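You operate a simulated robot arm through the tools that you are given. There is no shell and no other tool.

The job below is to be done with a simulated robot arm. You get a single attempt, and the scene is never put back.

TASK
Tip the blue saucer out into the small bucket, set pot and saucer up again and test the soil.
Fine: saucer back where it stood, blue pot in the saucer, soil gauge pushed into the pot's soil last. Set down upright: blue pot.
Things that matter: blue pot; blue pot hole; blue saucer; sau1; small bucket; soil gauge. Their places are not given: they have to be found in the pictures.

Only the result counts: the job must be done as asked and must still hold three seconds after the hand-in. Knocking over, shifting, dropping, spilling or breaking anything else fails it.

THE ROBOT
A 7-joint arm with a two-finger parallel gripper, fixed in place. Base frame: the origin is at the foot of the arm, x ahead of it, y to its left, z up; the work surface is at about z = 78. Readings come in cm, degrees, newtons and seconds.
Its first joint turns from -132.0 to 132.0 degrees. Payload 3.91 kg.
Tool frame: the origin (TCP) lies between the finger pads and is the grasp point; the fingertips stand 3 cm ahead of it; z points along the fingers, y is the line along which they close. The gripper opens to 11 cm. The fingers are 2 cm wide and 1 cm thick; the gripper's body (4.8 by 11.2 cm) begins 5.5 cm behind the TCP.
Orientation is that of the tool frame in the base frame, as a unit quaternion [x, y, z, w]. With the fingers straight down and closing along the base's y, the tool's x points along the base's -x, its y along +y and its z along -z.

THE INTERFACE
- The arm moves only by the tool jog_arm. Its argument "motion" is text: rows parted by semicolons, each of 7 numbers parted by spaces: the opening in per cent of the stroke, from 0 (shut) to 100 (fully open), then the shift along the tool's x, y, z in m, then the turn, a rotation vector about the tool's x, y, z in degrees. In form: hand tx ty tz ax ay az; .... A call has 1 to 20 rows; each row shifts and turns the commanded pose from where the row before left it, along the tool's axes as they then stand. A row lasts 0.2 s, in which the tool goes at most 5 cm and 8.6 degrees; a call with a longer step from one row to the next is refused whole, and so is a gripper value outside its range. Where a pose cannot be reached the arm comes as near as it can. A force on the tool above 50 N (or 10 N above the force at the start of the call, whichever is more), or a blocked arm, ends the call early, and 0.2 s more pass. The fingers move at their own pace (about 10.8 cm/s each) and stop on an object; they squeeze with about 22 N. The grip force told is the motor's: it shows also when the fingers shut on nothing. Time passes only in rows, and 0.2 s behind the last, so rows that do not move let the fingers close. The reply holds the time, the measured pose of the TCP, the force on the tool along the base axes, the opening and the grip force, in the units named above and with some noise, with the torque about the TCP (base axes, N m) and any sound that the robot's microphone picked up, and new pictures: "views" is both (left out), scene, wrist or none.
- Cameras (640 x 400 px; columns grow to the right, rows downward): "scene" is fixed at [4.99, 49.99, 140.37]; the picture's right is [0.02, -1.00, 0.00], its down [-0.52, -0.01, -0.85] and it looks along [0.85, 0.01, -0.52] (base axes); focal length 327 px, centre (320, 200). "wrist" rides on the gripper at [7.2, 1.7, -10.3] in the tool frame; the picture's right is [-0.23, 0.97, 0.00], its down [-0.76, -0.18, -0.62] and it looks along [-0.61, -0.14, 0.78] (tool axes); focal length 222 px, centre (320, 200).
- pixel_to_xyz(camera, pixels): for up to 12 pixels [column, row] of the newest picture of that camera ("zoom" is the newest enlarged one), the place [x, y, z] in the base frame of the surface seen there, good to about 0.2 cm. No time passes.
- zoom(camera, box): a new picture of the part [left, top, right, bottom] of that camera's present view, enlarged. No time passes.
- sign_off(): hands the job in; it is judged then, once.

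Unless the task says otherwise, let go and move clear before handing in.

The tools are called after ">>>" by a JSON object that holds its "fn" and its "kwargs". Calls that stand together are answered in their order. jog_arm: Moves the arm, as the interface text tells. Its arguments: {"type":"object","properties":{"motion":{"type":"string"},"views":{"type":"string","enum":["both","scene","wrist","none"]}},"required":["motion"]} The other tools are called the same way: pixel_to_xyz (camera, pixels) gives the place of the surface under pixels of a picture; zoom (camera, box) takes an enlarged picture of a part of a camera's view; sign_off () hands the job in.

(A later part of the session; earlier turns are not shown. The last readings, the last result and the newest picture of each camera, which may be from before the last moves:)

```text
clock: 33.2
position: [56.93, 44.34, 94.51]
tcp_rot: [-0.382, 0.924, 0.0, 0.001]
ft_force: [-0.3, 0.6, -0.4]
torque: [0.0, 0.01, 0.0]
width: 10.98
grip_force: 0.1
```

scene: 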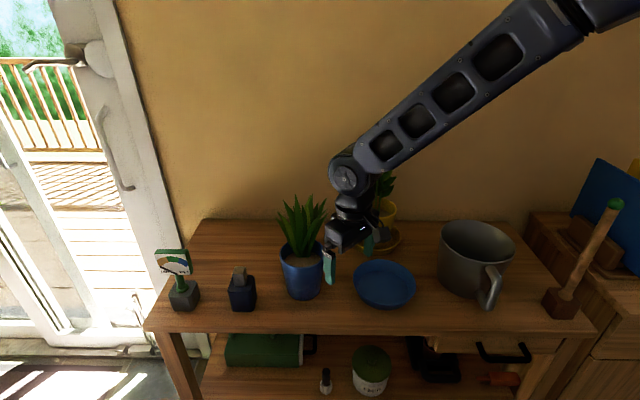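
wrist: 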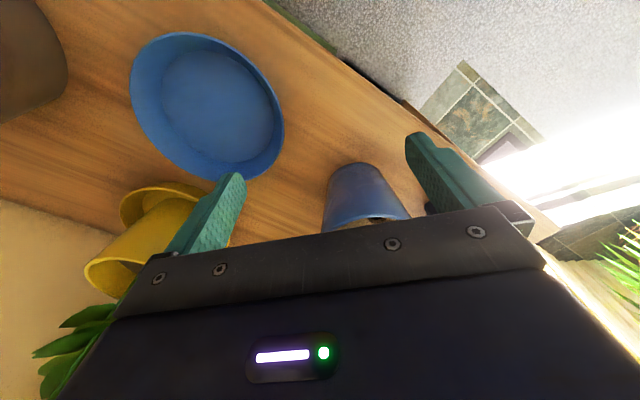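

The saucer stands alone and empty at scene (385,285), just where it was at the start. I check its position and measure the pot's profile.

>>> {"fn": "pixel_to_xyz", "kwargs": {"camera": "scene", "pixels": [[385, 288], [355, 284], [415, 284], [385, 262], [385, 304], [354, 278], [416, 278], [385, 308]]}}

>>> {"fn": "zoom", "kwargs": {"camera": "scene", "box": [260, 190, 430, 320]}}

>>> {"fn": "pixel_to_xyz", "kwargs": {"camera": "scene", "pixels": [[282, 262], [283, 270], [285, 280], [287, 290], [303, 275], [303, 285], [303, 293], [324, 262], [323, 272], [322, 282], [320, 290], [303, 299]]}}

>>> {"fn": "pixel_to_xyz", "kwargs": {"camera": "wrist", "pixels": [[332, 190], [340, 175], [360, 165], [385, 180], [400, 200], [370, 218], [330, 215], [325, 225], [375, 224], [380, 222], [408, 215], [350, 220]]}}

```text
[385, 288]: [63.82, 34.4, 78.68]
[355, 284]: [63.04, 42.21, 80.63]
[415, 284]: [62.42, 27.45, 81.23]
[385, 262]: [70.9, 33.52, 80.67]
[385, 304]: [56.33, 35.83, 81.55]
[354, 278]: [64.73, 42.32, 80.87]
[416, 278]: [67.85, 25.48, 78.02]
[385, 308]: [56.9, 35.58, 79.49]
```

```text
3.08 times, centred on (345, 255) of scene
```

zoom: 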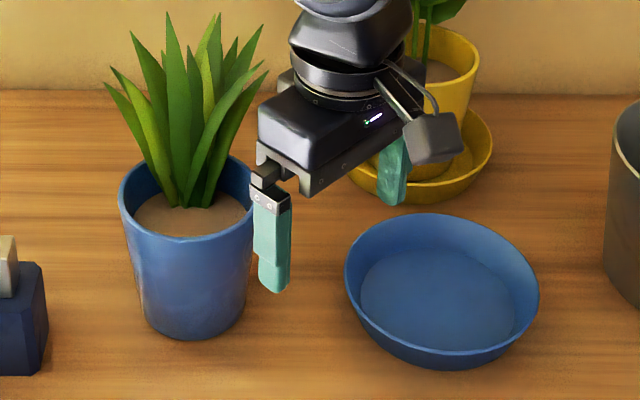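

```text
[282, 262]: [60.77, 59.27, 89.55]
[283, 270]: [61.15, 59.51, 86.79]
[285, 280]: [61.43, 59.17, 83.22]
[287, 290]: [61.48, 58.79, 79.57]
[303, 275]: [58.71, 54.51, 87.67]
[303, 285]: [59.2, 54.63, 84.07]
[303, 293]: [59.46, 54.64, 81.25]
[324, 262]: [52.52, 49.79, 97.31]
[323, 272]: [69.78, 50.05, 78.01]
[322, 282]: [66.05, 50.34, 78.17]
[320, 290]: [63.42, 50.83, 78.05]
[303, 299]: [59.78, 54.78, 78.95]
```

```text
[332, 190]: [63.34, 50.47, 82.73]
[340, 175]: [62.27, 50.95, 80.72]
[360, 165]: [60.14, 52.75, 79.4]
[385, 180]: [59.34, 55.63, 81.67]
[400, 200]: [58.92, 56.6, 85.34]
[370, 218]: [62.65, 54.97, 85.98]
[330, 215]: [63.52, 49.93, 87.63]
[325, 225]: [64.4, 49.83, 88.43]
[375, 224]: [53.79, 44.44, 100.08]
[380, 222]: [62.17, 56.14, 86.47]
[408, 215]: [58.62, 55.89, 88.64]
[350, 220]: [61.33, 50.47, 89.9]
```

The saucer is back at its original pixels and coordinates (centre ≈ (63.8, 35.1)). The pot axis is near (63.85, 54.9), with rim radius 5.25 and body diameter about 9.4 cm at z=85. I'll pitch the hand to 25° below horizontal, pointing at azimuth 45°, for a side grasp.

>>> {"fn": "jog_arm", "kwargs": {"motion": "100 0.03 0 0 0 0 0;100 0.03 0 0 0 -8.125 0;100 0 0 0 0 -8.125 0;100 0 0 0 0 -8.125 0;100 0 0 0 0 -8.125 0;100 0 0 0 0 -8.125 0;100 0 0 0 0 -8.125 0;100 0 0 0 0 -8.125 0;100 0 0 0 0 -8.125 0;100 0 0 0 0 0 0", "views": "both"}}

```text
clock: 35.4
position: [52.75, 40.23, 94.49]
tcp_rot: [-0.322, 0.779, 0.205, 0.497]
ft_force: [-0.7, -0.2, 0.1]
torque: [0.0, -0.01, 0.01]
width: 11.01
grip_force: 0.1
```

scene: 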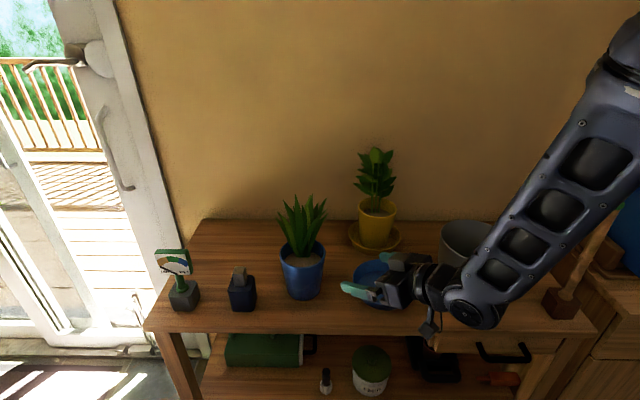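
wrist: 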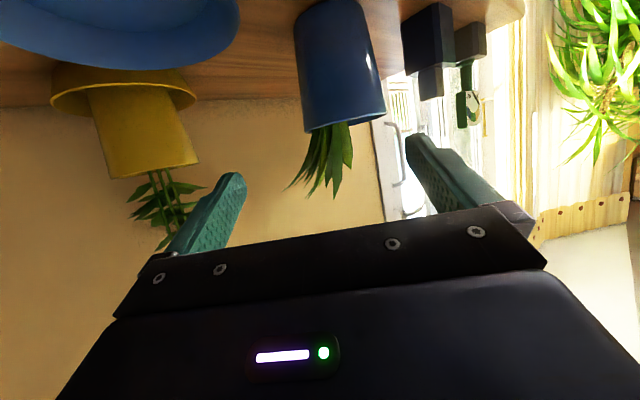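

The hand points at azimuth 45°, 25° below horizontal, and the arm is clear of everything. I move to the pre-grasp point 7 cm short of the pot, at z≈85.

>>> {"fn": "jog_arm", "kwargs": {"motion": "100 0.0119 0.0063 0.0302 0 0 0;100 0.0119 0.0063 0.0302 0 0 0;100 0.0119 0.0063 0.0302 0 0 0;100 0.0119 0.0063 0.0302 0 0 0;100 0 0 0 0 0 0", "views": "both"}}

```text
clock: 36.6
position: [57.32, 48.21, 85.01]
tcp_rot: [-0.323, 0.779, 0.205, 0.497]
ft_force: [-0.4, -0.4, 0.4]
torque: [0.01, -0.05, -0.02]
width: 10.99
grip_force: 0.1
```

scene: 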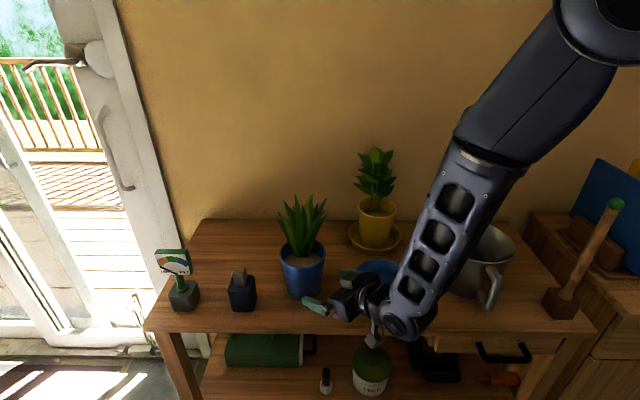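
wrist: 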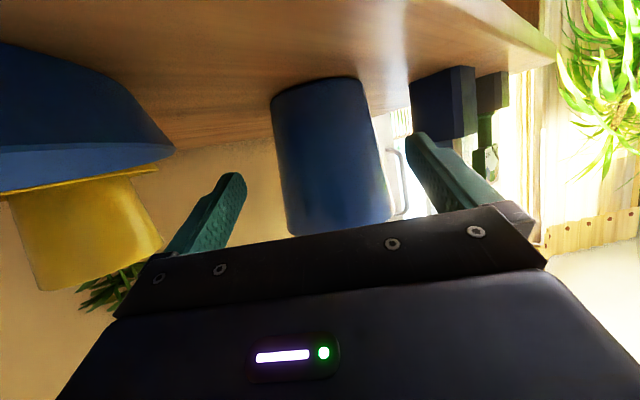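

The pot appears between the two open fingers (wrist 330,155). I measure its sides from here to centre the fingers on it.

>>> {"fn": "pixel_to_xyz", "kwargs": {"camera": "wrist", "pixels": [[275, 120], [280, 160], [288, 210], [300, 140], [330, 140], [350, 140], [372, 130], [380, 160], [388, 200], [330, 190], [330, 100], [340, 215]]}}

>>> {"fn": "zoom", "kwargs": {"camera": "wrist", "box": [160, 50, 520, 275]}}

>>> {"fn": "zoom", "kwargs": {"camera": "scene", "box": [250, 200, 450, 350]}}

```text
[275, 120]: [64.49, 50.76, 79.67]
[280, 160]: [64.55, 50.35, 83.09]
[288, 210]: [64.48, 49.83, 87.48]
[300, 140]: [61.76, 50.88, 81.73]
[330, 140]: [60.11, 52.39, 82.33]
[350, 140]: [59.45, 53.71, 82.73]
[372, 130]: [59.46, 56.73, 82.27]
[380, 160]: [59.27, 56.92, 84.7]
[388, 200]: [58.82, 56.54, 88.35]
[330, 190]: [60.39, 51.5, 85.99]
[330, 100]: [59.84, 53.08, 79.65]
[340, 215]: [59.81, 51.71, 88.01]
```

```text
1.78 times, centred on (340, 162) of wrist
```

zoom: 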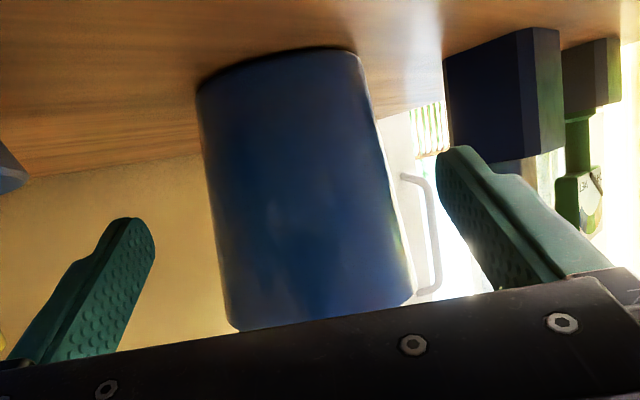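

```text
2.67 times, centred on (350, 275) of scene
```

zoom: 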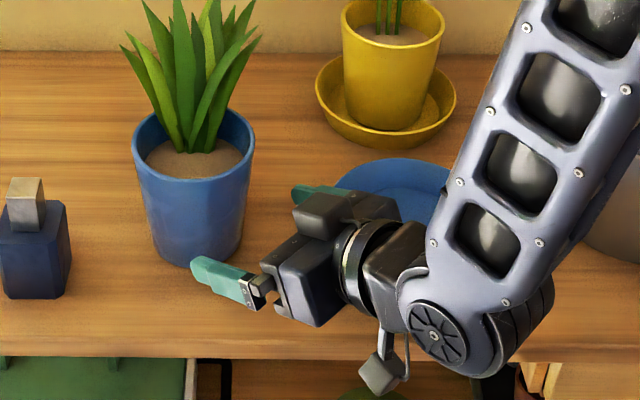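

The pot axis agrees with (63.8, 54.9), and the hand is 1.5 mm off centre. I slide forward horizontally 7 cm so the fingers straddle it.

>>> {"fn": "jog_arm", "kwargs": {"motion": "100 -0.0050 0.0008 0.0107 0 0 0;100 -0.0075 0.0007 0.0160 0 0 0;100 -0.0075 0 0.0160 0 0 0;100 -0.0060 0 0.0128 0 0 0;100 -0.0039 0 0.0085 0 0 0;100 0 0 0 0 0 0", "views": "both"}}

```text
clock: 38.0
position: [62.17, 53.35, 85.28]
tcp_rot: [-0.322, 0.78, 0.204, 0.496]
ft_force: [-0.2, -0.1, -1.0]
torque: [-0.02, 0.0, -0.02]
width: 11.0
grip_force: 0.0
```

scene: 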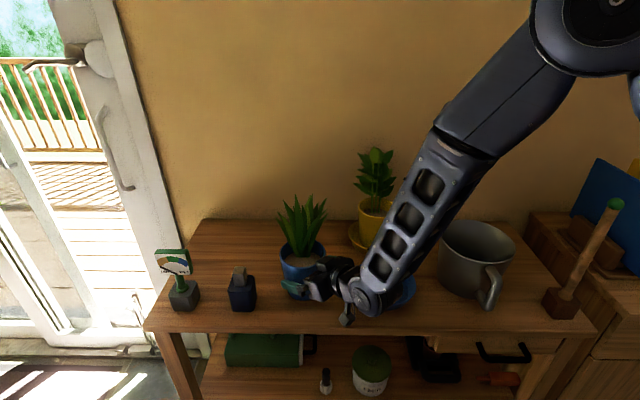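
wrist: 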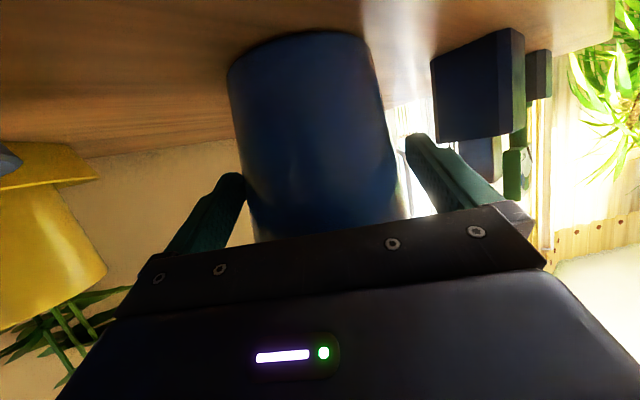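

The fingers straddle the pot symmetrically with no contact. Now I close.

>>> {"fn": "jog_arm", "kwargs": {"motion": "88 0 0 0 0 0 0;82 0 0 0 0 0 0;70 0 0 0 0 0 0;0 0 0 0 0 0 0;0 0 0 0 0 0 0;0 0 0 0 0 0 0", "views": "both"}}

```text
clock: 39.4
position: [62.14, 53.28, 85.28]
tcp_rot: [-0.322, 0.779, 0.205, 0.497]
ft_force: [3.5, -2.3, 1.0]
torque: [0.25, 0.02, -0.16]
width: 10.28
grip_force: 21.7
```

scene: 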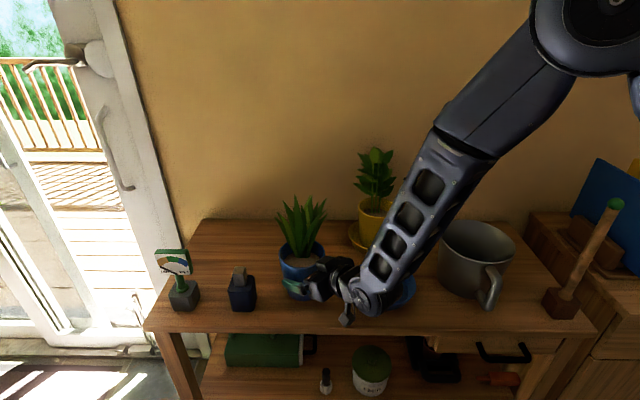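
wrist: 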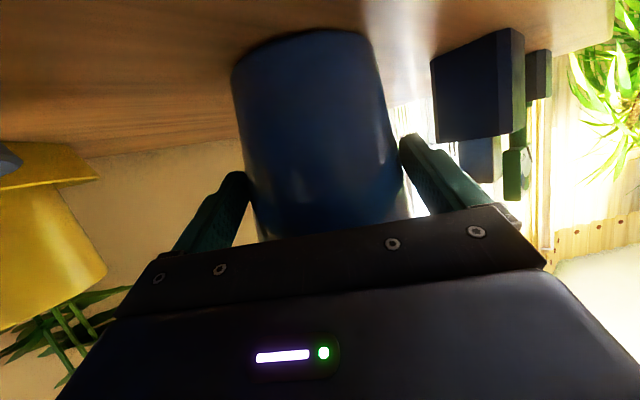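

The grip is firm (22 N, width 10.3). I lift 1.5 cm and check the load and the tilt.

>>> {"fn": "jog_arm", "kwargs": {"motion": "0 -0.0027 0 -0.0013 0 0 0;0 -0.0045 0 -0.0021 0 0 0;0 -0.0064 0 -0.0030 0 0 0;0 0 0 0 0 0 0;0 0 0 0 0 0 0", "views": "both"}}

```text
clock: 40.6
position: [62.19, 53.17, 86.6]
tcp_rot: [-0.322, 0.78, 0.204, 0.496]
ft_force: [-0.6, -0.2, -11.4]
torque: [-0.2, 0.31, -0.02]
width: 10.28
grip_force: 22.0
```

scene: 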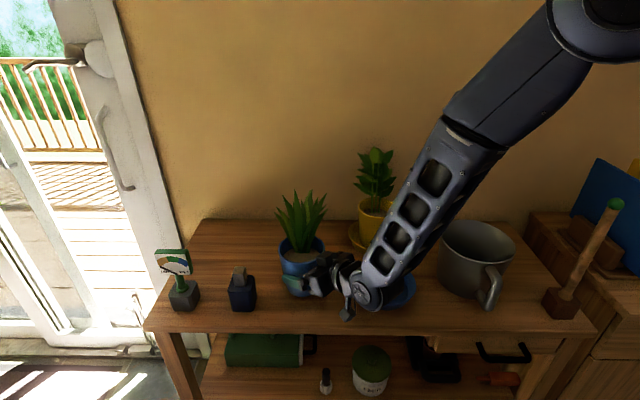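
wrist: 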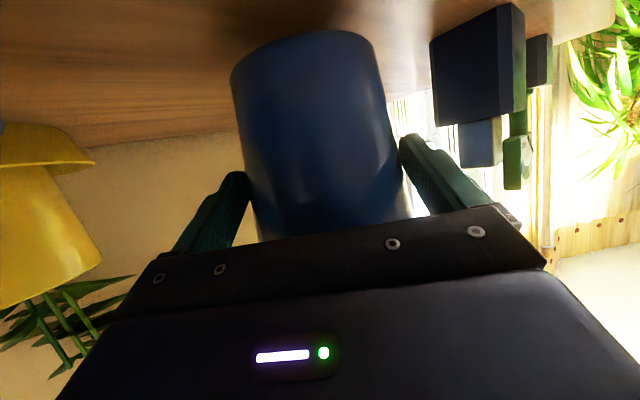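

The pot came up with the hand (about 11 N) without slipping. I check its uprightness in an enlarged picture.

>>> {"fn": "zoom", "kwargs": {"camera": "scene", "box": [250, 180, 430, 320]}}

>>> {"fn": "pixel_to_xyz", "kwargs": {"camera": "scene", "pixels": [[303, 275], [303, 283], [282, 252], [325, 250], [303, 263], [290, 293], [303, 255], [292, 240]]}}

>>> {"fn": "pixel_to_xyz", "kwargs": {"camera": "wrist", "pixels": [[236, 80], [300, 40], [350, 33], [372, 60], [385, 120], [300, 150], [340, 150], [320, 80], [320, 200]]}}

```text
2.86 times, centred on (340, 250) of scene
```

zoom: 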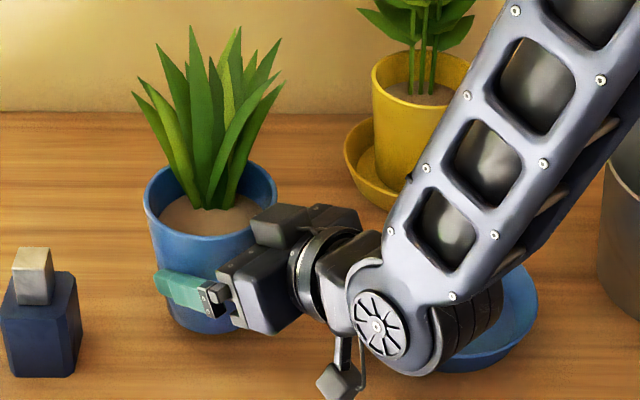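

```text
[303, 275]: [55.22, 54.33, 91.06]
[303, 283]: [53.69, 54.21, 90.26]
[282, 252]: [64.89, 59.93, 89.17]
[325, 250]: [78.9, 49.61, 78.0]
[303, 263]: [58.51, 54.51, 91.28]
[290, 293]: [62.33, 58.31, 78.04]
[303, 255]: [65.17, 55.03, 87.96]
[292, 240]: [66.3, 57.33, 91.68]
```

```text
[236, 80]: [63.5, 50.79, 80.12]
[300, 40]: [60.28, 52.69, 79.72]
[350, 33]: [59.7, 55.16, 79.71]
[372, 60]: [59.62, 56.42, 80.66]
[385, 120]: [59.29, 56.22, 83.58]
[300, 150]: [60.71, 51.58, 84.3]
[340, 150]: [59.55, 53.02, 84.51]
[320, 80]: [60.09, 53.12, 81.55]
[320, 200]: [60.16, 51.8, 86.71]
```

The pot hangs upright and clear of the table. I raise it another 4.5 cm and carry it 19.7 cm to the right, over the saucer.

>>> {"fn": "jog_arm", "kwargs": {"motion": "0 -0.0100 0 -0.0047 0 0 0;0 -0.0172 0 -0.0080 0 0 0;0 -0.0136 0 -0.0063 0 0 0;0 0.0024 -0.0056 -0.0050 0 0 0;0 0.0041 -0.0097 -0.0088 0 0 0;0 0.0053 -0.0125 -0.0113 0 0 0;0 0.0059 -0.0139 -0.0126 0 0 0;0 0.0059 -0.0139 -0.0126 0 0 0;0 0.0059 -0.0139 -0.0126 0 0 0;0 0.0059 -0.0139 -0.0126 0 0 0;0 0.0059 -0.0139 -0.0126 0 0 0;0 0.0059 -0.0139 -0.0126 0 0 0;0 0.0053 -0.0125 -0.0113 0 0 0;0 0.0041 -0.0097 -0.0088 0 0 0;0 0.0024 -0.0056 -0.0050 0 0 0;0 0 0 0 0 0 0", "views": "both"}}

```text
clock: 44.0
position: [62.32, 33.51, 91.04]
tcp_rot: [-0.323, 0.779, 0.205, 0.496]
ft_force: [-0.8, 0.3, -10.5]
torque: [-0.16, 0.29, 0.0]
width: 10.25
grip_force: 21.7
```

scene: 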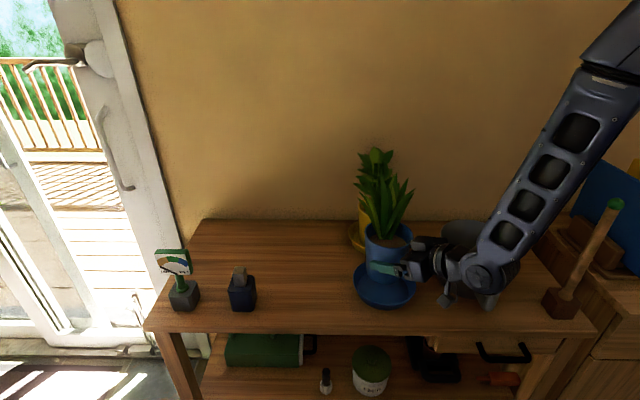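
wrist: 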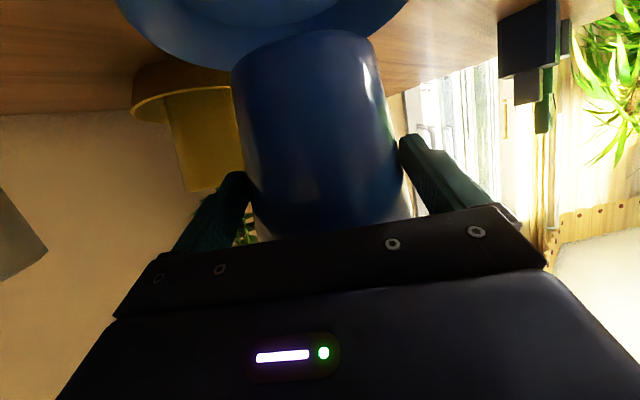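

The pot hangs over the saucer. I measure both from the pictures to centre it precisely.

>>> {"fn": "pixel_to_xyz", "kwargs": {"camera": "wrist", "pixels": [[236, 80], [300, 42], [350, 35], [372, 60], [385, 120], [300, 150], [340, 150], [320, 100], [320, 200], [200, 40], [260, 48], [370, 34]]}}

>>> {"fn": "zoom", "kwargs": {"camera": "scene", "box": [330, 180, 530, 320]}}

>>> {"fn": "pixel_to_xyz", "kwargs": {"camera": "scene", "pixels": [[355, 284], [415, 284], [385, 306], [358, 292], [365, 235], [410, 232], [388, 247], [388, 255], [375, 300], [400, 300], [372, 275], [385, 290]]}}

```text
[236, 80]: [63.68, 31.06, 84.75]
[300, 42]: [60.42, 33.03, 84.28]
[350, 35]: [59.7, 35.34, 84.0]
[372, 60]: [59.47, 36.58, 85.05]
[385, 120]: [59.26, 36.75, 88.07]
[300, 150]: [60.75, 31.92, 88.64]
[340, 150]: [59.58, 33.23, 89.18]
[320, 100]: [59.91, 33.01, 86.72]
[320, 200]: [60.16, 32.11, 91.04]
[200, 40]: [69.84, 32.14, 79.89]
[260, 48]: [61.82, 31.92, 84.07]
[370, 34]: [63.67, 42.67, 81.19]
```

```text
2.86 times, centred on (430, 250) of scene
```

zoom: 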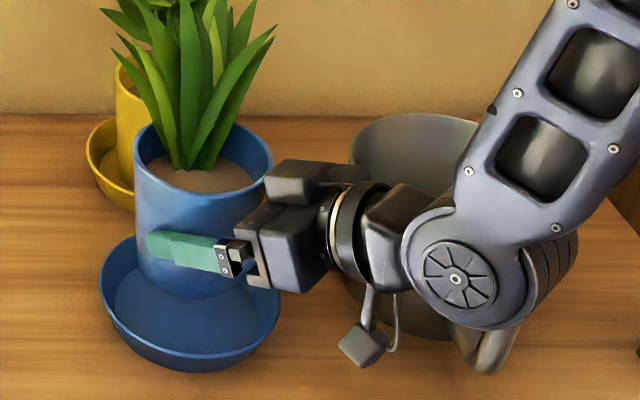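

```text
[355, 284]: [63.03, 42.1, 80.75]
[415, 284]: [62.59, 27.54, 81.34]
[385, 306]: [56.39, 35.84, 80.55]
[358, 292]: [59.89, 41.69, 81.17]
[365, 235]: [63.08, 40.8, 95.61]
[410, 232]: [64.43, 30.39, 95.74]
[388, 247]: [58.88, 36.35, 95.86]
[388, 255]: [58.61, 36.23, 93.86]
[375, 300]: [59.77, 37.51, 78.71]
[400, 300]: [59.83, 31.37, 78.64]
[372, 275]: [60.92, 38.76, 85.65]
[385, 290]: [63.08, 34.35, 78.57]
```

The pot is centred over the saucer within a few millimetres. Before lowering, I check the gap between the arm's wrist housing and the bucket's handle.

>>> {"fn": "pixel_to_xyz", "kwargs": {"camera": "scene", "pixels": [[490, 278], [480, 292], [500, 290], [512, 288], [525, 270], [500, 306], [495, 300], [520, 280], [470, 290], [455, 300], [449, 300], [500, 296]]}}

>>> {"fn": "zoom", "kwargs": {"camera": "scene", "box": [430, 220, 550, 320]}}

```text
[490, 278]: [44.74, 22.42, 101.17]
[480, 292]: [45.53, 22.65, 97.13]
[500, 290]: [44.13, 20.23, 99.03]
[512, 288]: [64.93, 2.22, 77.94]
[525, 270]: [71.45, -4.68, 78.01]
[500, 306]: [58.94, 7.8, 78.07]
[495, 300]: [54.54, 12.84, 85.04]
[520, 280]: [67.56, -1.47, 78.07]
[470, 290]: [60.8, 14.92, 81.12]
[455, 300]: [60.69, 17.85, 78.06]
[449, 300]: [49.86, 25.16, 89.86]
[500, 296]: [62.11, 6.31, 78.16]
```

```text
4.00 times, centred on (490, 270) of scene
```

zoom: 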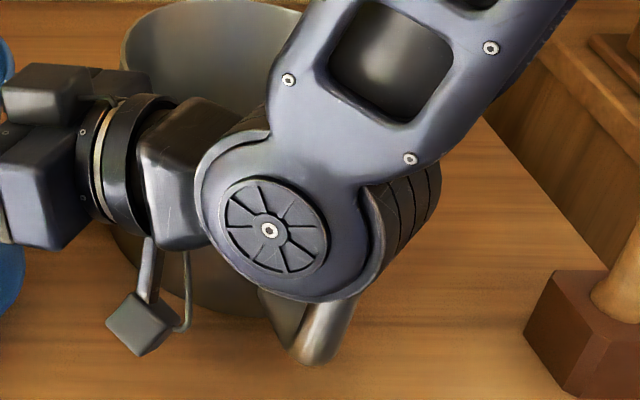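

The picture maps so that the ribbed cylinder behind the wrist disc lies near scene (512,272). I query its depth to be certain about the clearance.

>>> {"fn": "pixel_to_xyz", "kwargs": {"camera": "scene", "pixels": [[512, 272], [508, 280], [515, 264], [503, 286], [517, 270], [478, 278], [478, 292], [462, 275], [470, 250], [452, 285], [493, 305], [487, 298]]}}

```text
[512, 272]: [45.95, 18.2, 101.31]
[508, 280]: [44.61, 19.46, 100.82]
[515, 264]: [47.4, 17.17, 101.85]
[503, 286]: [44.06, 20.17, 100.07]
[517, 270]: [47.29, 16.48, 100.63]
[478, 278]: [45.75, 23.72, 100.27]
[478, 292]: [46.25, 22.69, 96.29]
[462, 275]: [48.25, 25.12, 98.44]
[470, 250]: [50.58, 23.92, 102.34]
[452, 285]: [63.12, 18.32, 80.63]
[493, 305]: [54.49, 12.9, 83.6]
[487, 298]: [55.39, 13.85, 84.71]
```

The housing would pass within about 2 cm of the bucket's handle after lowering. For a safer margin I yaw hand and pot −20° about the pot's axis, then lower 4.3 cm.

>>> {"fn": "jog_arm", "kwargs": {"motion": "0 0 0 0 3.02 0 1.41;0 0 0 0 6.04 0 2.82;0 0 0 0 6.04 0 2.82;0 0 0 0 3.02 0 1.41;0 0.0006 0.0077 -0.0012 0 0 0;0 0 0 0 0 0 0", "views": "both"}}

```text
clock: 45.4
position: [61.68, 34.25, 91.03]
tcp_rot: [-0.183, 0.823, 0.116, 0.525]
ft_force: [0.3, 0.7, -10.2]
torque: [-0.05, 0.37, 0.01]
width: 10.28
grip_force: 22.0
```

scene: 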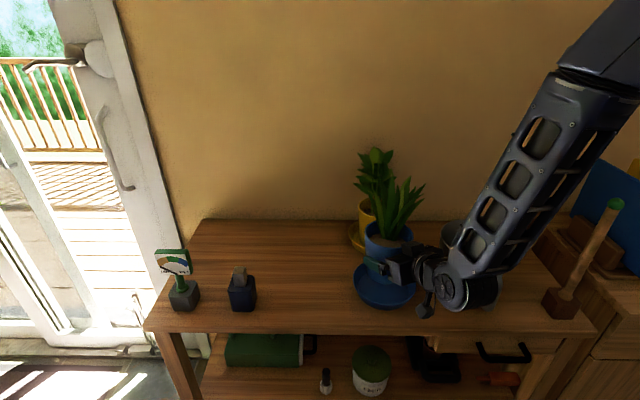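
wrist: 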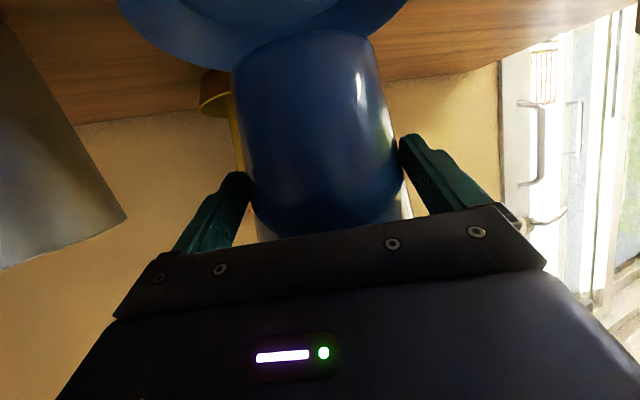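

The pot axis is now at (63.7, 35.2) and the wrist is further from the bucket. I lower 4.3 cm.

>>> {"fn": "jog_arm", "kwargs": {"motion": "0 0.0060 0 0.0028 0 0 0;0 0.0110 0 0.0051 0 0 0;0 0.0110 0 0.0051 0 0 0;0 0.0070 0 0.0033 0 0 0;0 0.0040 0 0.0019 0 0 0;0 0 0 0 0 0 0", "views": "both"}}

```text
clock: 46.8
position: [61.79, 34.35, 86.91]
tcp_rot: [-0.183, 0.823, 0.116, 0.525]
ft_force: [0.0, -0.1, -11.6]
torque: [-0.04, 0.35, 0.01]
width: 10.26
grip_force: 22.3
```

scene: 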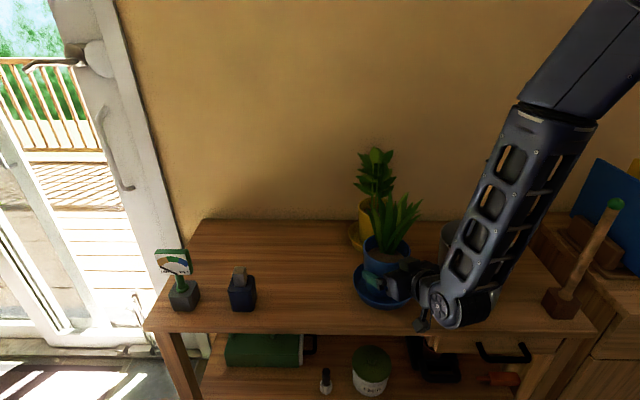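
wrist: 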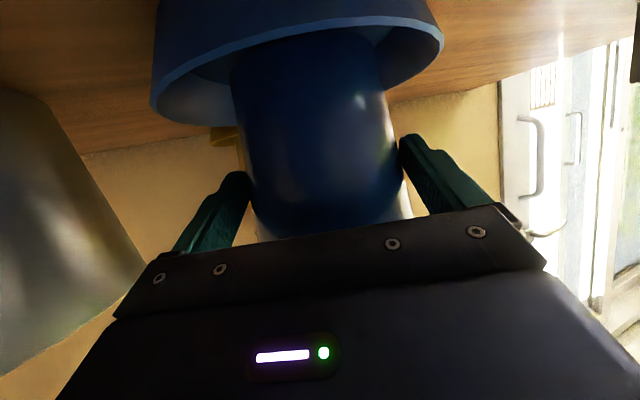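

The pot bottom is now inside the saucer's rim (wrist 300,60), about 1 cm above the floor. I lower in 2 mm steps.

>>> {"fn": "jog_arm", "kwargs": {"motion": "0 0.0018 0 0.00085 0 0 0;0 0.0018 0 0.00085 0 0 0;0 0.0018 0 0.00085 0 0 0;0 0.0018 0 0.00085 0 0 0;0 0 0 0 0 0 0", "views": "none"}}

```text
clock: 48.0
position: [61.78, 34.29, 86.0]
tcp_rot: [-0.181, 0.824, 0.115, 0.525]
ft_force: [0.4, 0.4, -9.7]
torque: [-0.06, 0.37, 0.01]
width: 10.27
grip_force: 22.3
```

>>> {"fn": "jog_arm", "kwargs": {"motion": "0 0.0014 0 0.00063 0 0 0;0 0.0014 0 0.00063 0 0 0;0 0 0 0 0 0 0", "views": "wrist"}}

```text
clock: 48.8
position: [61.79, 34.37, 85.8]
tcp_rot: [-0.182, 0.823, 0.116, 0.526]
ft_force: [-1.3, -2.0, 13.3]
torque: [0.39, 0.05, -0.01]
width: 10.26
grip_force: 21.9
```

wrist: 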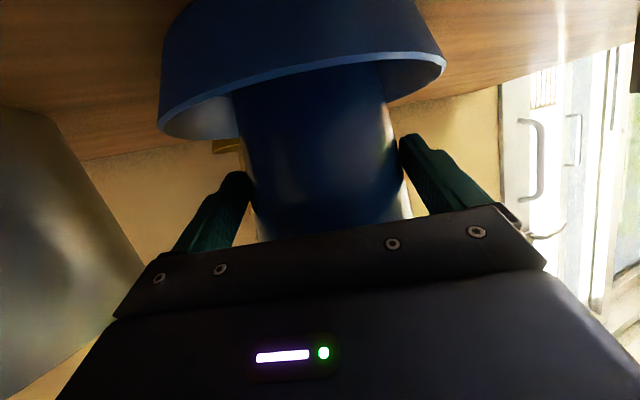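

The pot has landed: the force went from −10 to +13 N. I relieve the pressing by 1.5 mm and open the fingers.

>>> {"fn": "jog_arm", "kwargs": {"motion": "0 -0.0013 0 -0.0006 0 0 0;0 0 0 0 0 0 0;96 0 0 0 0 0 0;100 0 0 0 0 0 0;100 0 0 0 0 0 0", "views": "both"}}

```text
clock: 50.0
position: [61.64, 34.4, 85.8]
tcp_rot: [-0.182, 0.824, 0.116, 0.524]
ft_force: [-0.8, 0.2, -0.3]
torque: [0.02, -0.02, 0.01]
width: 10.99
grip_force: 0.0
```

scene: 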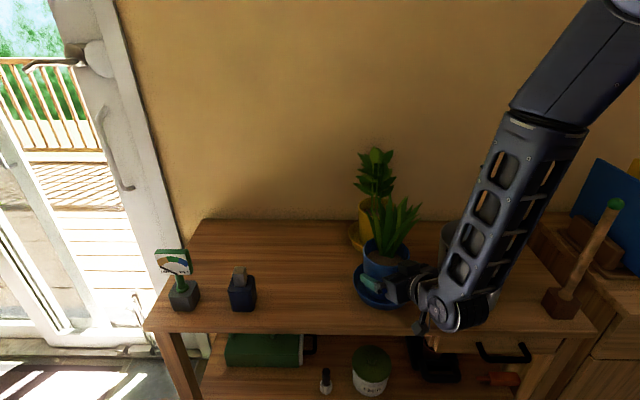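
wrist: 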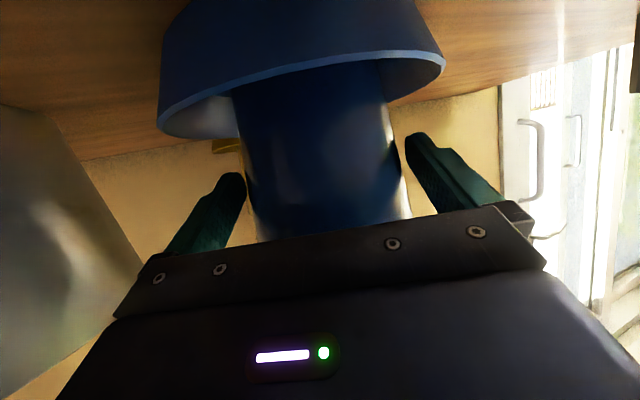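

The fingers are free of the pot. I back straight out horizontally 10 cm, then rise.

>>> {"fn": "jog_arm", "kwargs": {"motion": "100 0.0042 0 -0.0091 0 0 0;100 0.0106 0 -0.0227 0 0 0;100 0.0106 0 -0.0227 0 0 0;100 0.0127 0 -0.0272 0 0 0;100 0.0127 0 -0.0272 0 0 0;100 -0.0362 0 -0.0169 0 0 0;100 -0.0362 0 -0.0169 0 0 0;100 -0.0362 0 -0.0169 0 0 0;100 0 0 0 0 0 0", "views": "both"}}

```text
clock: 52.0
position: [52.43, 31.65, 97.41]
tcp_rot: [-0.182, 0.824, 0.115, 0.524]
ft_force: [0.3, -0.4, 0.3]
torque: [0.02, -0.01, 0.0]
width: 11.0
grip_force: 0.1
out of reach, approached as far as the arm can: row 5, 6, 7
```

scene: 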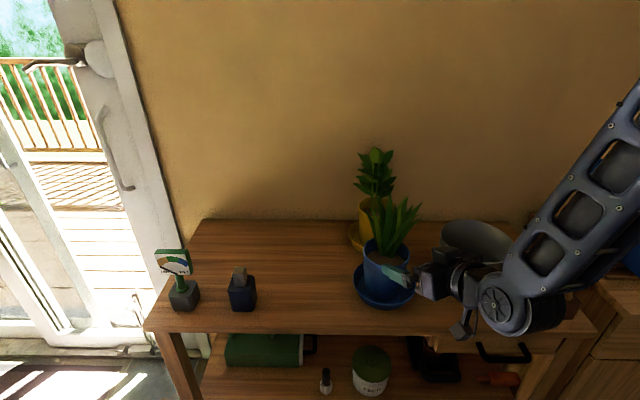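
wrist: 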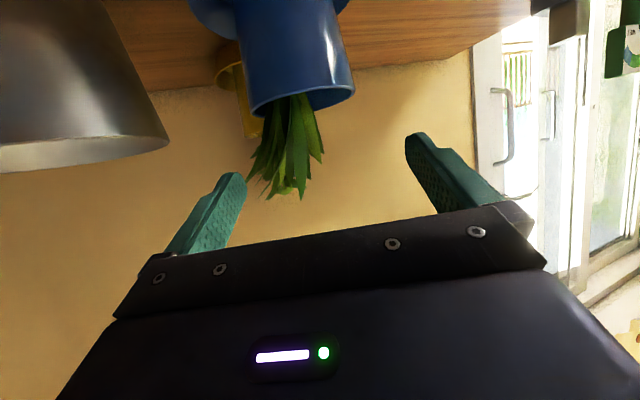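

The pot stands in the saucer and the hand is clear; a few retreat rows were at the near reach limit, which is harmless. I pitch the hand back to straight down for a top view of the pot, its hole and the leaves.

>>> {"fn": "jog_arm", "kwargs": {"motion": "100 -0.02 0 -0.01 0 8.1 0;100 -0.02 0 0 0 8.1 0;100 0 0 0 0 8.1 0;100 0 0 0 0 8.1 0;100 0 0 0 0 8.1 0;100 0 0 0 0 8.1 0;100 0 0 0 0 8.1 0;100 0 0 0 0 8.1 0;100 0 0 0 0 0 0", "views": "both"}}

```text
clock: 54.0
position: [53.23, 32.13, 101.28]
tcp_rot: [-0.216, 0.976, 0.0, 0.001]
ft_force: [0.8, -0.2, 0.0]
torque: [0.0, 0.02, -0.03]
width: 11.01
grip_force: 0.0
```

scene: 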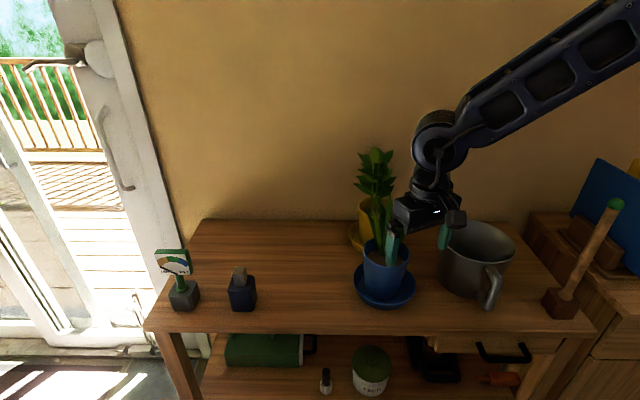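
wrist: 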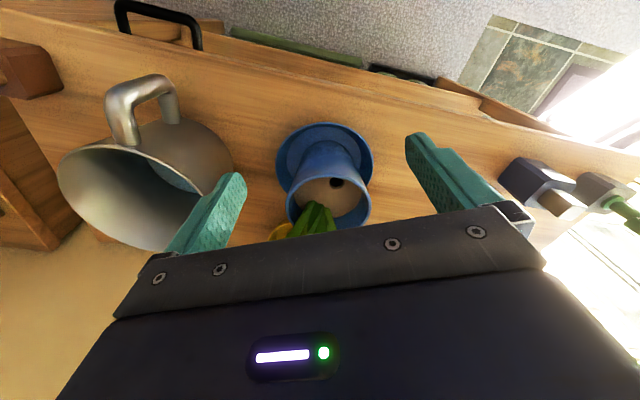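

The wrist camera sees the pot in the saucer, with the hole at about (337,182). I zoom in and measure.

>>> {"fn": "zoom", "kwargs": {"camera": "wrist", "box": [260, 110, 400, 250]}}

>>> {"fn": "pixel_to_xyz", "kwargs": {"camera": "wrist", "pixels": [[337, 182], [330, 186], [344, 186], [325, 195], [345, 200], [287, 190], [371, 190], [330, 165], [352, 222], [300, 218], [318, 205], [337, 188]]}}

>>> {"fn": "zoom", "kwargs": {"camera": "scene", "box": [340, 170, 440, 320]}}

```text
2.86 times, centred on (330, 180) of wrist
```

zoom: 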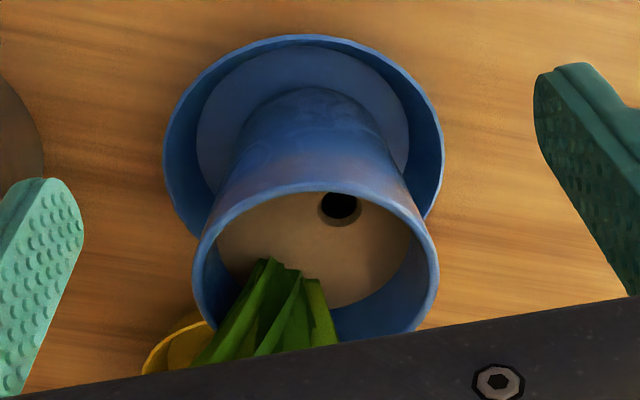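

```text
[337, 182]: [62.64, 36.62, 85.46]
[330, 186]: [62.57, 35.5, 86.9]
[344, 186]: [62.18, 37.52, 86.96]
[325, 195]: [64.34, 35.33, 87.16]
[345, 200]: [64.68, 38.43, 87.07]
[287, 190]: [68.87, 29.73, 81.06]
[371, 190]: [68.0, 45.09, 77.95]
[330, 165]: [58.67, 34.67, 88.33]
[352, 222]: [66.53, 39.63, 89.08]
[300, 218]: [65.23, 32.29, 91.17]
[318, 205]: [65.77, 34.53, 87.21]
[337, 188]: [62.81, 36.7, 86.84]
```

```text
2.67 times, centred on (390, 245) of scene
```

zoom: 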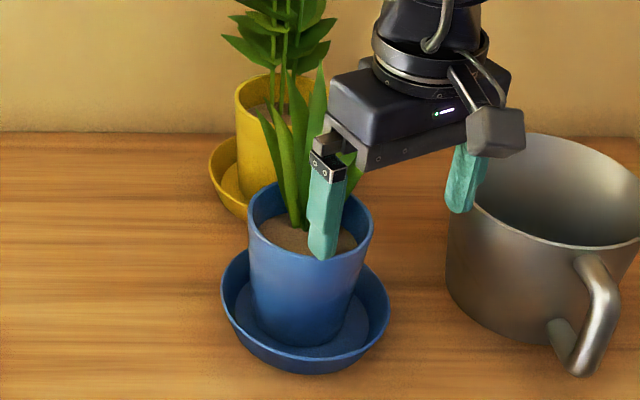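

I take points around the edge of the hole to get its centre exactly.

>>> {"fn": "pixel_to_xyz", "kwargs": {"camera": "zoom", "pixels": [[320, 100], [200, 200]]}}

>>> {"fn": "pixel_to_xyz", "kwargs": {"camera": "wrist", "pixels": [[328, 183], [329.5, 183], [345, 183], [346, 184], [337, 177], [337, 189.5], [337, 191], [331, 188], [343, 189], [332, 178], [343, 178]]}}

```text
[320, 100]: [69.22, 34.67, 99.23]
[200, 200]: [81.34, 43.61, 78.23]
```

```text
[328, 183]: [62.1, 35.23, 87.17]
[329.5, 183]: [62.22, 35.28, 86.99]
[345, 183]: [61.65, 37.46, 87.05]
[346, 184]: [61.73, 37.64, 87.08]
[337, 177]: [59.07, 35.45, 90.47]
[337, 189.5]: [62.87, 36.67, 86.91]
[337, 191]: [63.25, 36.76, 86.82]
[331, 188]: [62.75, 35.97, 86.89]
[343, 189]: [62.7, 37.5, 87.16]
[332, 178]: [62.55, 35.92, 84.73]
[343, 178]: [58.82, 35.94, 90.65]
```

The hole's centre comes out at about (62.0, 36.4) with the soil at z≈87.0, and the leaves lean away toward +x. Now I go to the gauge: travel left at z≈104, turn the hand to point along +x and pitch it 40° below horizontal.

>>> {"fn": "jog_arm", "kwargs": {"motion": "100 -0.0060 0.0214 -0.0027 0 0 0;100 -0.01205 0.0428 -0.0027 0 0 0;100 -0.01205 0.0428 -0.0027 0 0 0;100 -0.01205 0.0428 -0.0027 0 0 0;100 -0.01205 0.0428 -0.0027 0 0 0;100 -0.01205 0.0428 -0.0027 0 0 0;100 -0.01205 0.0428 -0.0027 0 0 0;100 -0.01205 0.0428 -0.0027 0 0 0;100 -0.01205 0.0428 -0.0027 0 0 0;100 -0.01205 0.0428 -0.0027 0 0 0;100 -0.0060 0.0214 0 0 0 8.33;100 0 0 0 0 0 8.33;100 0 0 0 0 0 8.33;100 0 0 0 0 -8.33 0;100 0 0 0 0 -8.33 0;100 0 0 0 0 -8.33 0;100 0 0 0 0 -8.33 0;100 0 0 0 0 -8.33 0;100 0 0 0 0 -8.33 0;100 0 0 0 0 0 0", "views": "both"}}

```text
clock: 58.2
position: [46.21, 76.03, 103.85]
tcp_rot: [0.001, 0.906, 0.0, 0.424]
ft_force: [-0.5, 0.2, 0.3]
torque: [0.01, 0.05, -0.01]
width: 11.01
grip_force: 0.1
```

scene: 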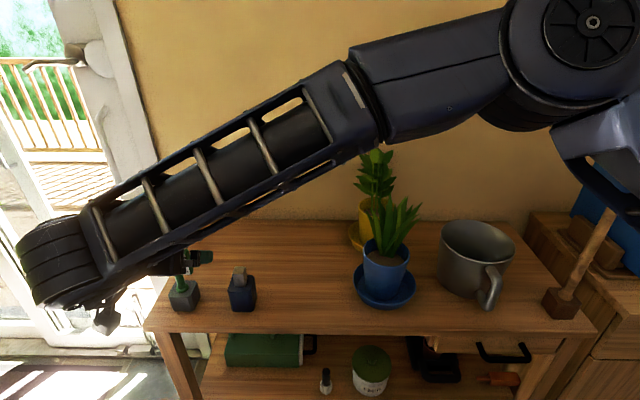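
wrist: 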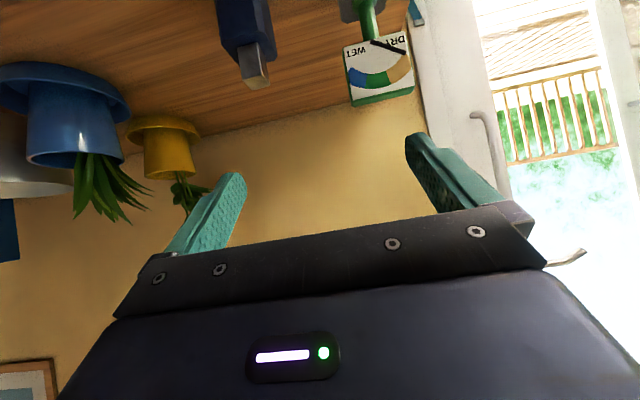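

The pose works: the gauge's dial is seen in front (wrist 378,75). I measure head, stem and collar from here.

>>> {"fn": "zoom", "kwargs": {"camera": "wrist", "box": [300, 0, 460, 120]}}

>>> {"fn": "pixel_to_xyz", "kwargs": {"camera": "wrist", "pixels": [[343, 48], [404, 33], [351, 103], [413, 90], [350, 98], [411, 84], [372, 38], [366, 20], [362, 5], [378, 70], [354, 106], [412, 93]]}}

```text
3.33 times, centred on (380, 60) of wrist
```

zoom: 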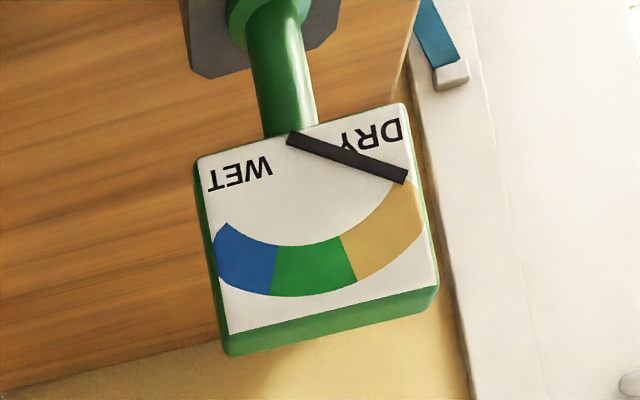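

```text
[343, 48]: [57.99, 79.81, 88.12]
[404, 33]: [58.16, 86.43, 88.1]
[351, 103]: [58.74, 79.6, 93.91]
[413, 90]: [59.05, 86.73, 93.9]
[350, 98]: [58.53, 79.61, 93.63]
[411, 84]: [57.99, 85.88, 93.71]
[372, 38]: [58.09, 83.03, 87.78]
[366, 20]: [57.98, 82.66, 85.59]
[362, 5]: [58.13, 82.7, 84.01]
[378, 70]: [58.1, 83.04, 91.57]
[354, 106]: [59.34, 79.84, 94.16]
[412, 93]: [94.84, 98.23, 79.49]
```

The dial head spans y 79.7–86.0, z 88–94, with its front at x≈58.05, so its centre is near (58.85, 82.85, 91). I approach to 8 cm short of the grip point with the opening reduced to 80%.

>>> {"fn": "jog_arm", "kwargs": {"motion": "90 0.0043 0.0170 0.0211 0 0 0;80 0.0043 0.0170 0.0211 0 0 0;80 0.0043 0.0171 0.0211 0 0 0;80 0.0043 0.0171 0.0211 0 0 0;80 0 0 0 0 0 0", "views": "both"}}

```text
clock: 59.4
position: [51.75, 82.81, 97.05]
tcp_rot: [0.0, 0.906, 0.0, 0.424]
ft_force: [-0.6, -0.9, 0.0]
torque: [-0.02, -0.02, -0.01]
width: 8.8
grip_force: 0.1
```

scene: 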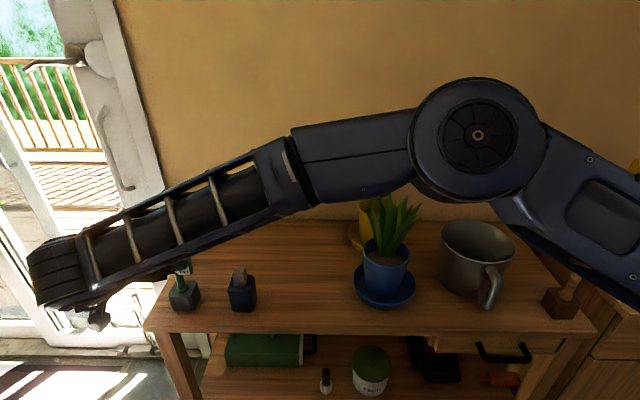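
wrist: 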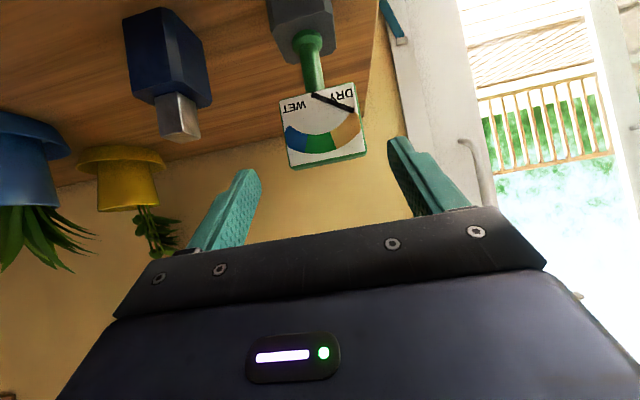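

The arm's elbow has sunk in the scene view, so I check where it is relative to the plants and bucket, and re-measure the gauge head from close by.

>>> {"fn": "pixel_to_xyz", "kwargs": {"camera": "scene", "pixels": [[478, 135], [450, 195], [380, 185], [330, 200], [250, 230], [70, 270], [98, 318], [560, 240], [180, 270], [95, 300]]}}

>>> {"fn": "pixel_to_xyz", "kwargs": {"camera": "wrist", "pixels": [[279, 97], [355, 83], [290, 160], [366, 150], [288, 152], [364, 142], [310, 93], [312, 60], [320, 125], [293, 168], [366, 155], [328, 160]]}}

>>> {"fn": "zoom", "kwargs": {"camera": "wrist", "box": [230, 0, 430, 200]}}

```text
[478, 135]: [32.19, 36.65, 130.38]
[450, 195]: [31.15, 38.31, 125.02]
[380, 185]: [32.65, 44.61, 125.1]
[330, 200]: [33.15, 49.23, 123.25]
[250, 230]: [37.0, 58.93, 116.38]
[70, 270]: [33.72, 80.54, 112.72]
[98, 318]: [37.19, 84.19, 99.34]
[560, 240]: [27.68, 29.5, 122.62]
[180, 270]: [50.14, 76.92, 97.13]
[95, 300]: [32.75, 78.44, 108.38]
```

```text
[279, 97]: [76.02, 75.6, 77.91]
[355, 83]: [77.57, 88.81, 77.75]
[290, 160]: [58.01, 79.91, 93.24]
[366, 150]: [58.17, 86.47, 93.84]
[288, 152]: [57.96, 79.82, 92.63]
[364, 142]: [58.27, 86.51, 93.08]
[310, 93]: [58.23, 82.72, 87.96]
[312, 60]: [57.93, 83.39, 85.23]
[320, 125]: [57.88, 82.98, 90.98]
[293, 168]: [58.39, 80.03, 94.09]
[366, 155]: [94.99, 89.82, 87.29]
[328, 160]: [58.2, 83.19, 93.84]
```

```text
2.00 times, centred on (330, 100) of wrist
```

zoom: 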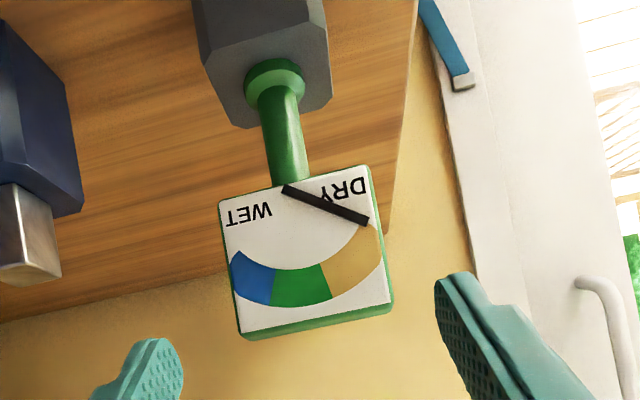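

The elbow is far above and in front of everything. The head centre is at y≈83.1, so I shift 3 mm left and advance 7.8 cm so the fingers pass on both sides of the head.

>>> {"fn": "jog_arm", "kwargs": {"motion": "80 0 0.003 0.018 0 0 0;80 0 0 0.02 0 0 0;80 0 0 0.02 0 0 0;80 0 0 0.012 0 0 0;80 0 0 0.008 0 0 0;80 0 0 0 0 0 0", "views": "wrist"}}

```text
clock: 60.8
position: [57.56, 83.1, 92.0]
tcp_rot: [0.001, 0.905, 0.001, 0.425]
ft_force: [0.6, -0.8, 0.2]
torque: [0.01, -0.03, -0.02]
width: 8.79
grip_force: 0.0
```

wrist: 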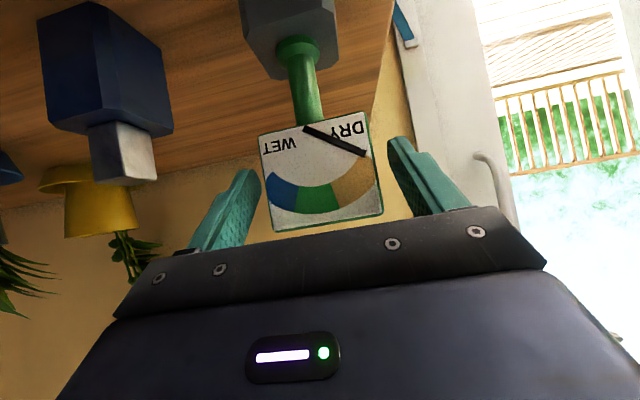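

The head sits between the fingers with even gaps. I close gently.

>>> {"fn": "jog_arm", "kwargs": {"motion": "68 0 0 0 0 0 0;62 0 0 0 0 0 0;56 0 0 0 0 0 0;40 0 0 0 0 0 0;0 0 0 0 0 0 0;0 0 0 0 0 0 0", "views": "wrist"}}

```text
clock: 62.2
position: [57.48, 83.08, 92.13]
tcp_rot: [0.001, 0.905, 0.0, 0.424]
ft_force: [0.6, -0.1, 1.1]
torque: [-0.02, 0.0, -0.03]
width: 6.96
grip_force: 21.6
```

wrist: 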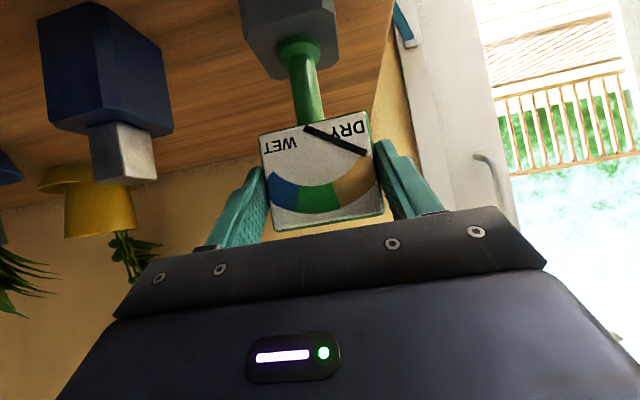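

The grip is set (21.6 N). I lift 2 cm straight up to see whether the gauge slides out of its block and the block stays.

>>> {"fn": "jog_arm", "kwargs": {"motion": "0 -0.0038 0 -0.0032 0 0 0;0 -0.0057 0 -0.0048 0 0 0;0 -0.0057 0 -0.0048 0 0 0;0 0 0 0 0 0 0", "views": "both"}}

```text
clock: 63.2
position: [57.59, 83.13, 94.1]
tcp_rot: [0.0, 0.906, 0.001, 0.424]
ft_force: [0.2, 0.7, -0.5]
torque: [0.0, -0.01, 0.0]
width: 6.97
grip_force: 22.0
```

scene: 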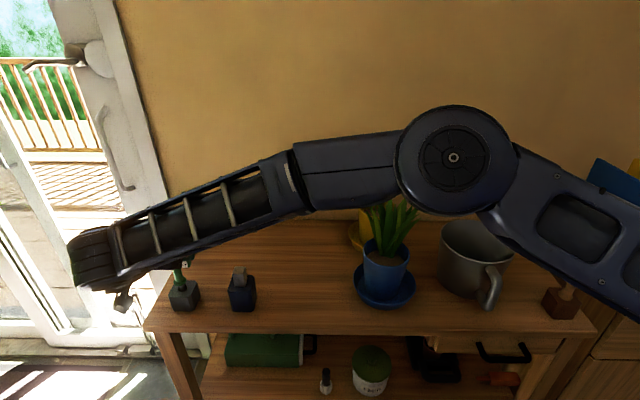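
wrist: 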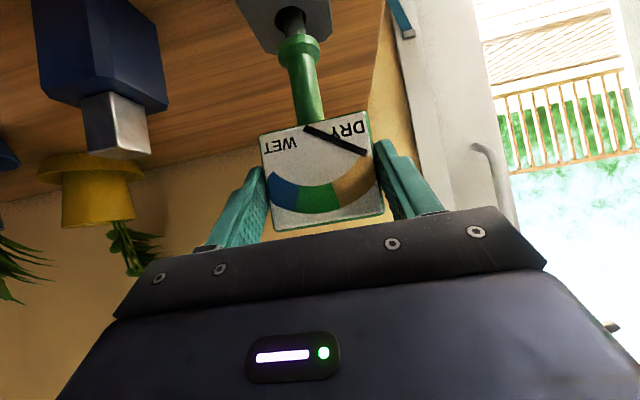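

The gauge slides out while the block stays put. I keep lifting 7 cm.

>>> {"fn": "jog_arm", "kwargs": {"motion": "0 -0.0100 0 -0.0084 0 0 0;0 -0.0150 0 -0.0126 0 0 0;0 -0.0150 0 -0.0126 0 0 0;0 -0.0136 0 -0.0114 0 0 0;0 0 0 0 0 0 0", "views": "both"}}

```text
clock: 64.4
position: [57.74, 83.28, 101.11]
tcp_rot: [0.001, 0.906, 0.0, 0.424]
ft_force: [-0.1, 0.1, -1.1]
torque: [0.03, 0.01, 0.01]
width: 6.94
grip_force: 21.7
```

scene: 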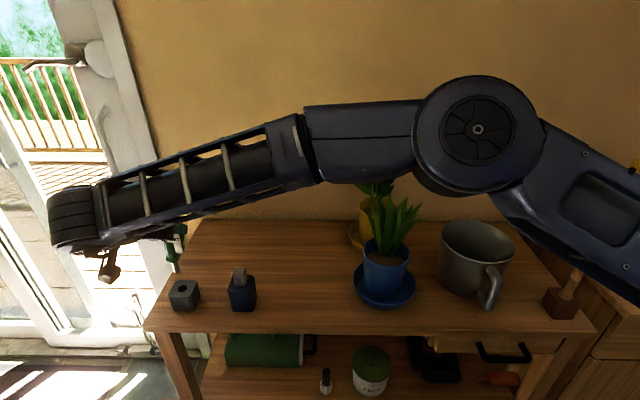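
wrist: 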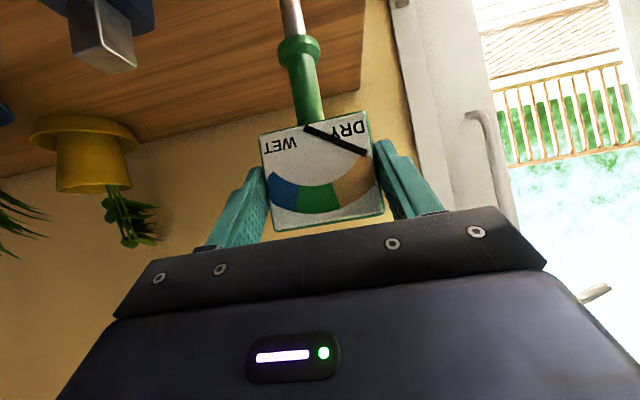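

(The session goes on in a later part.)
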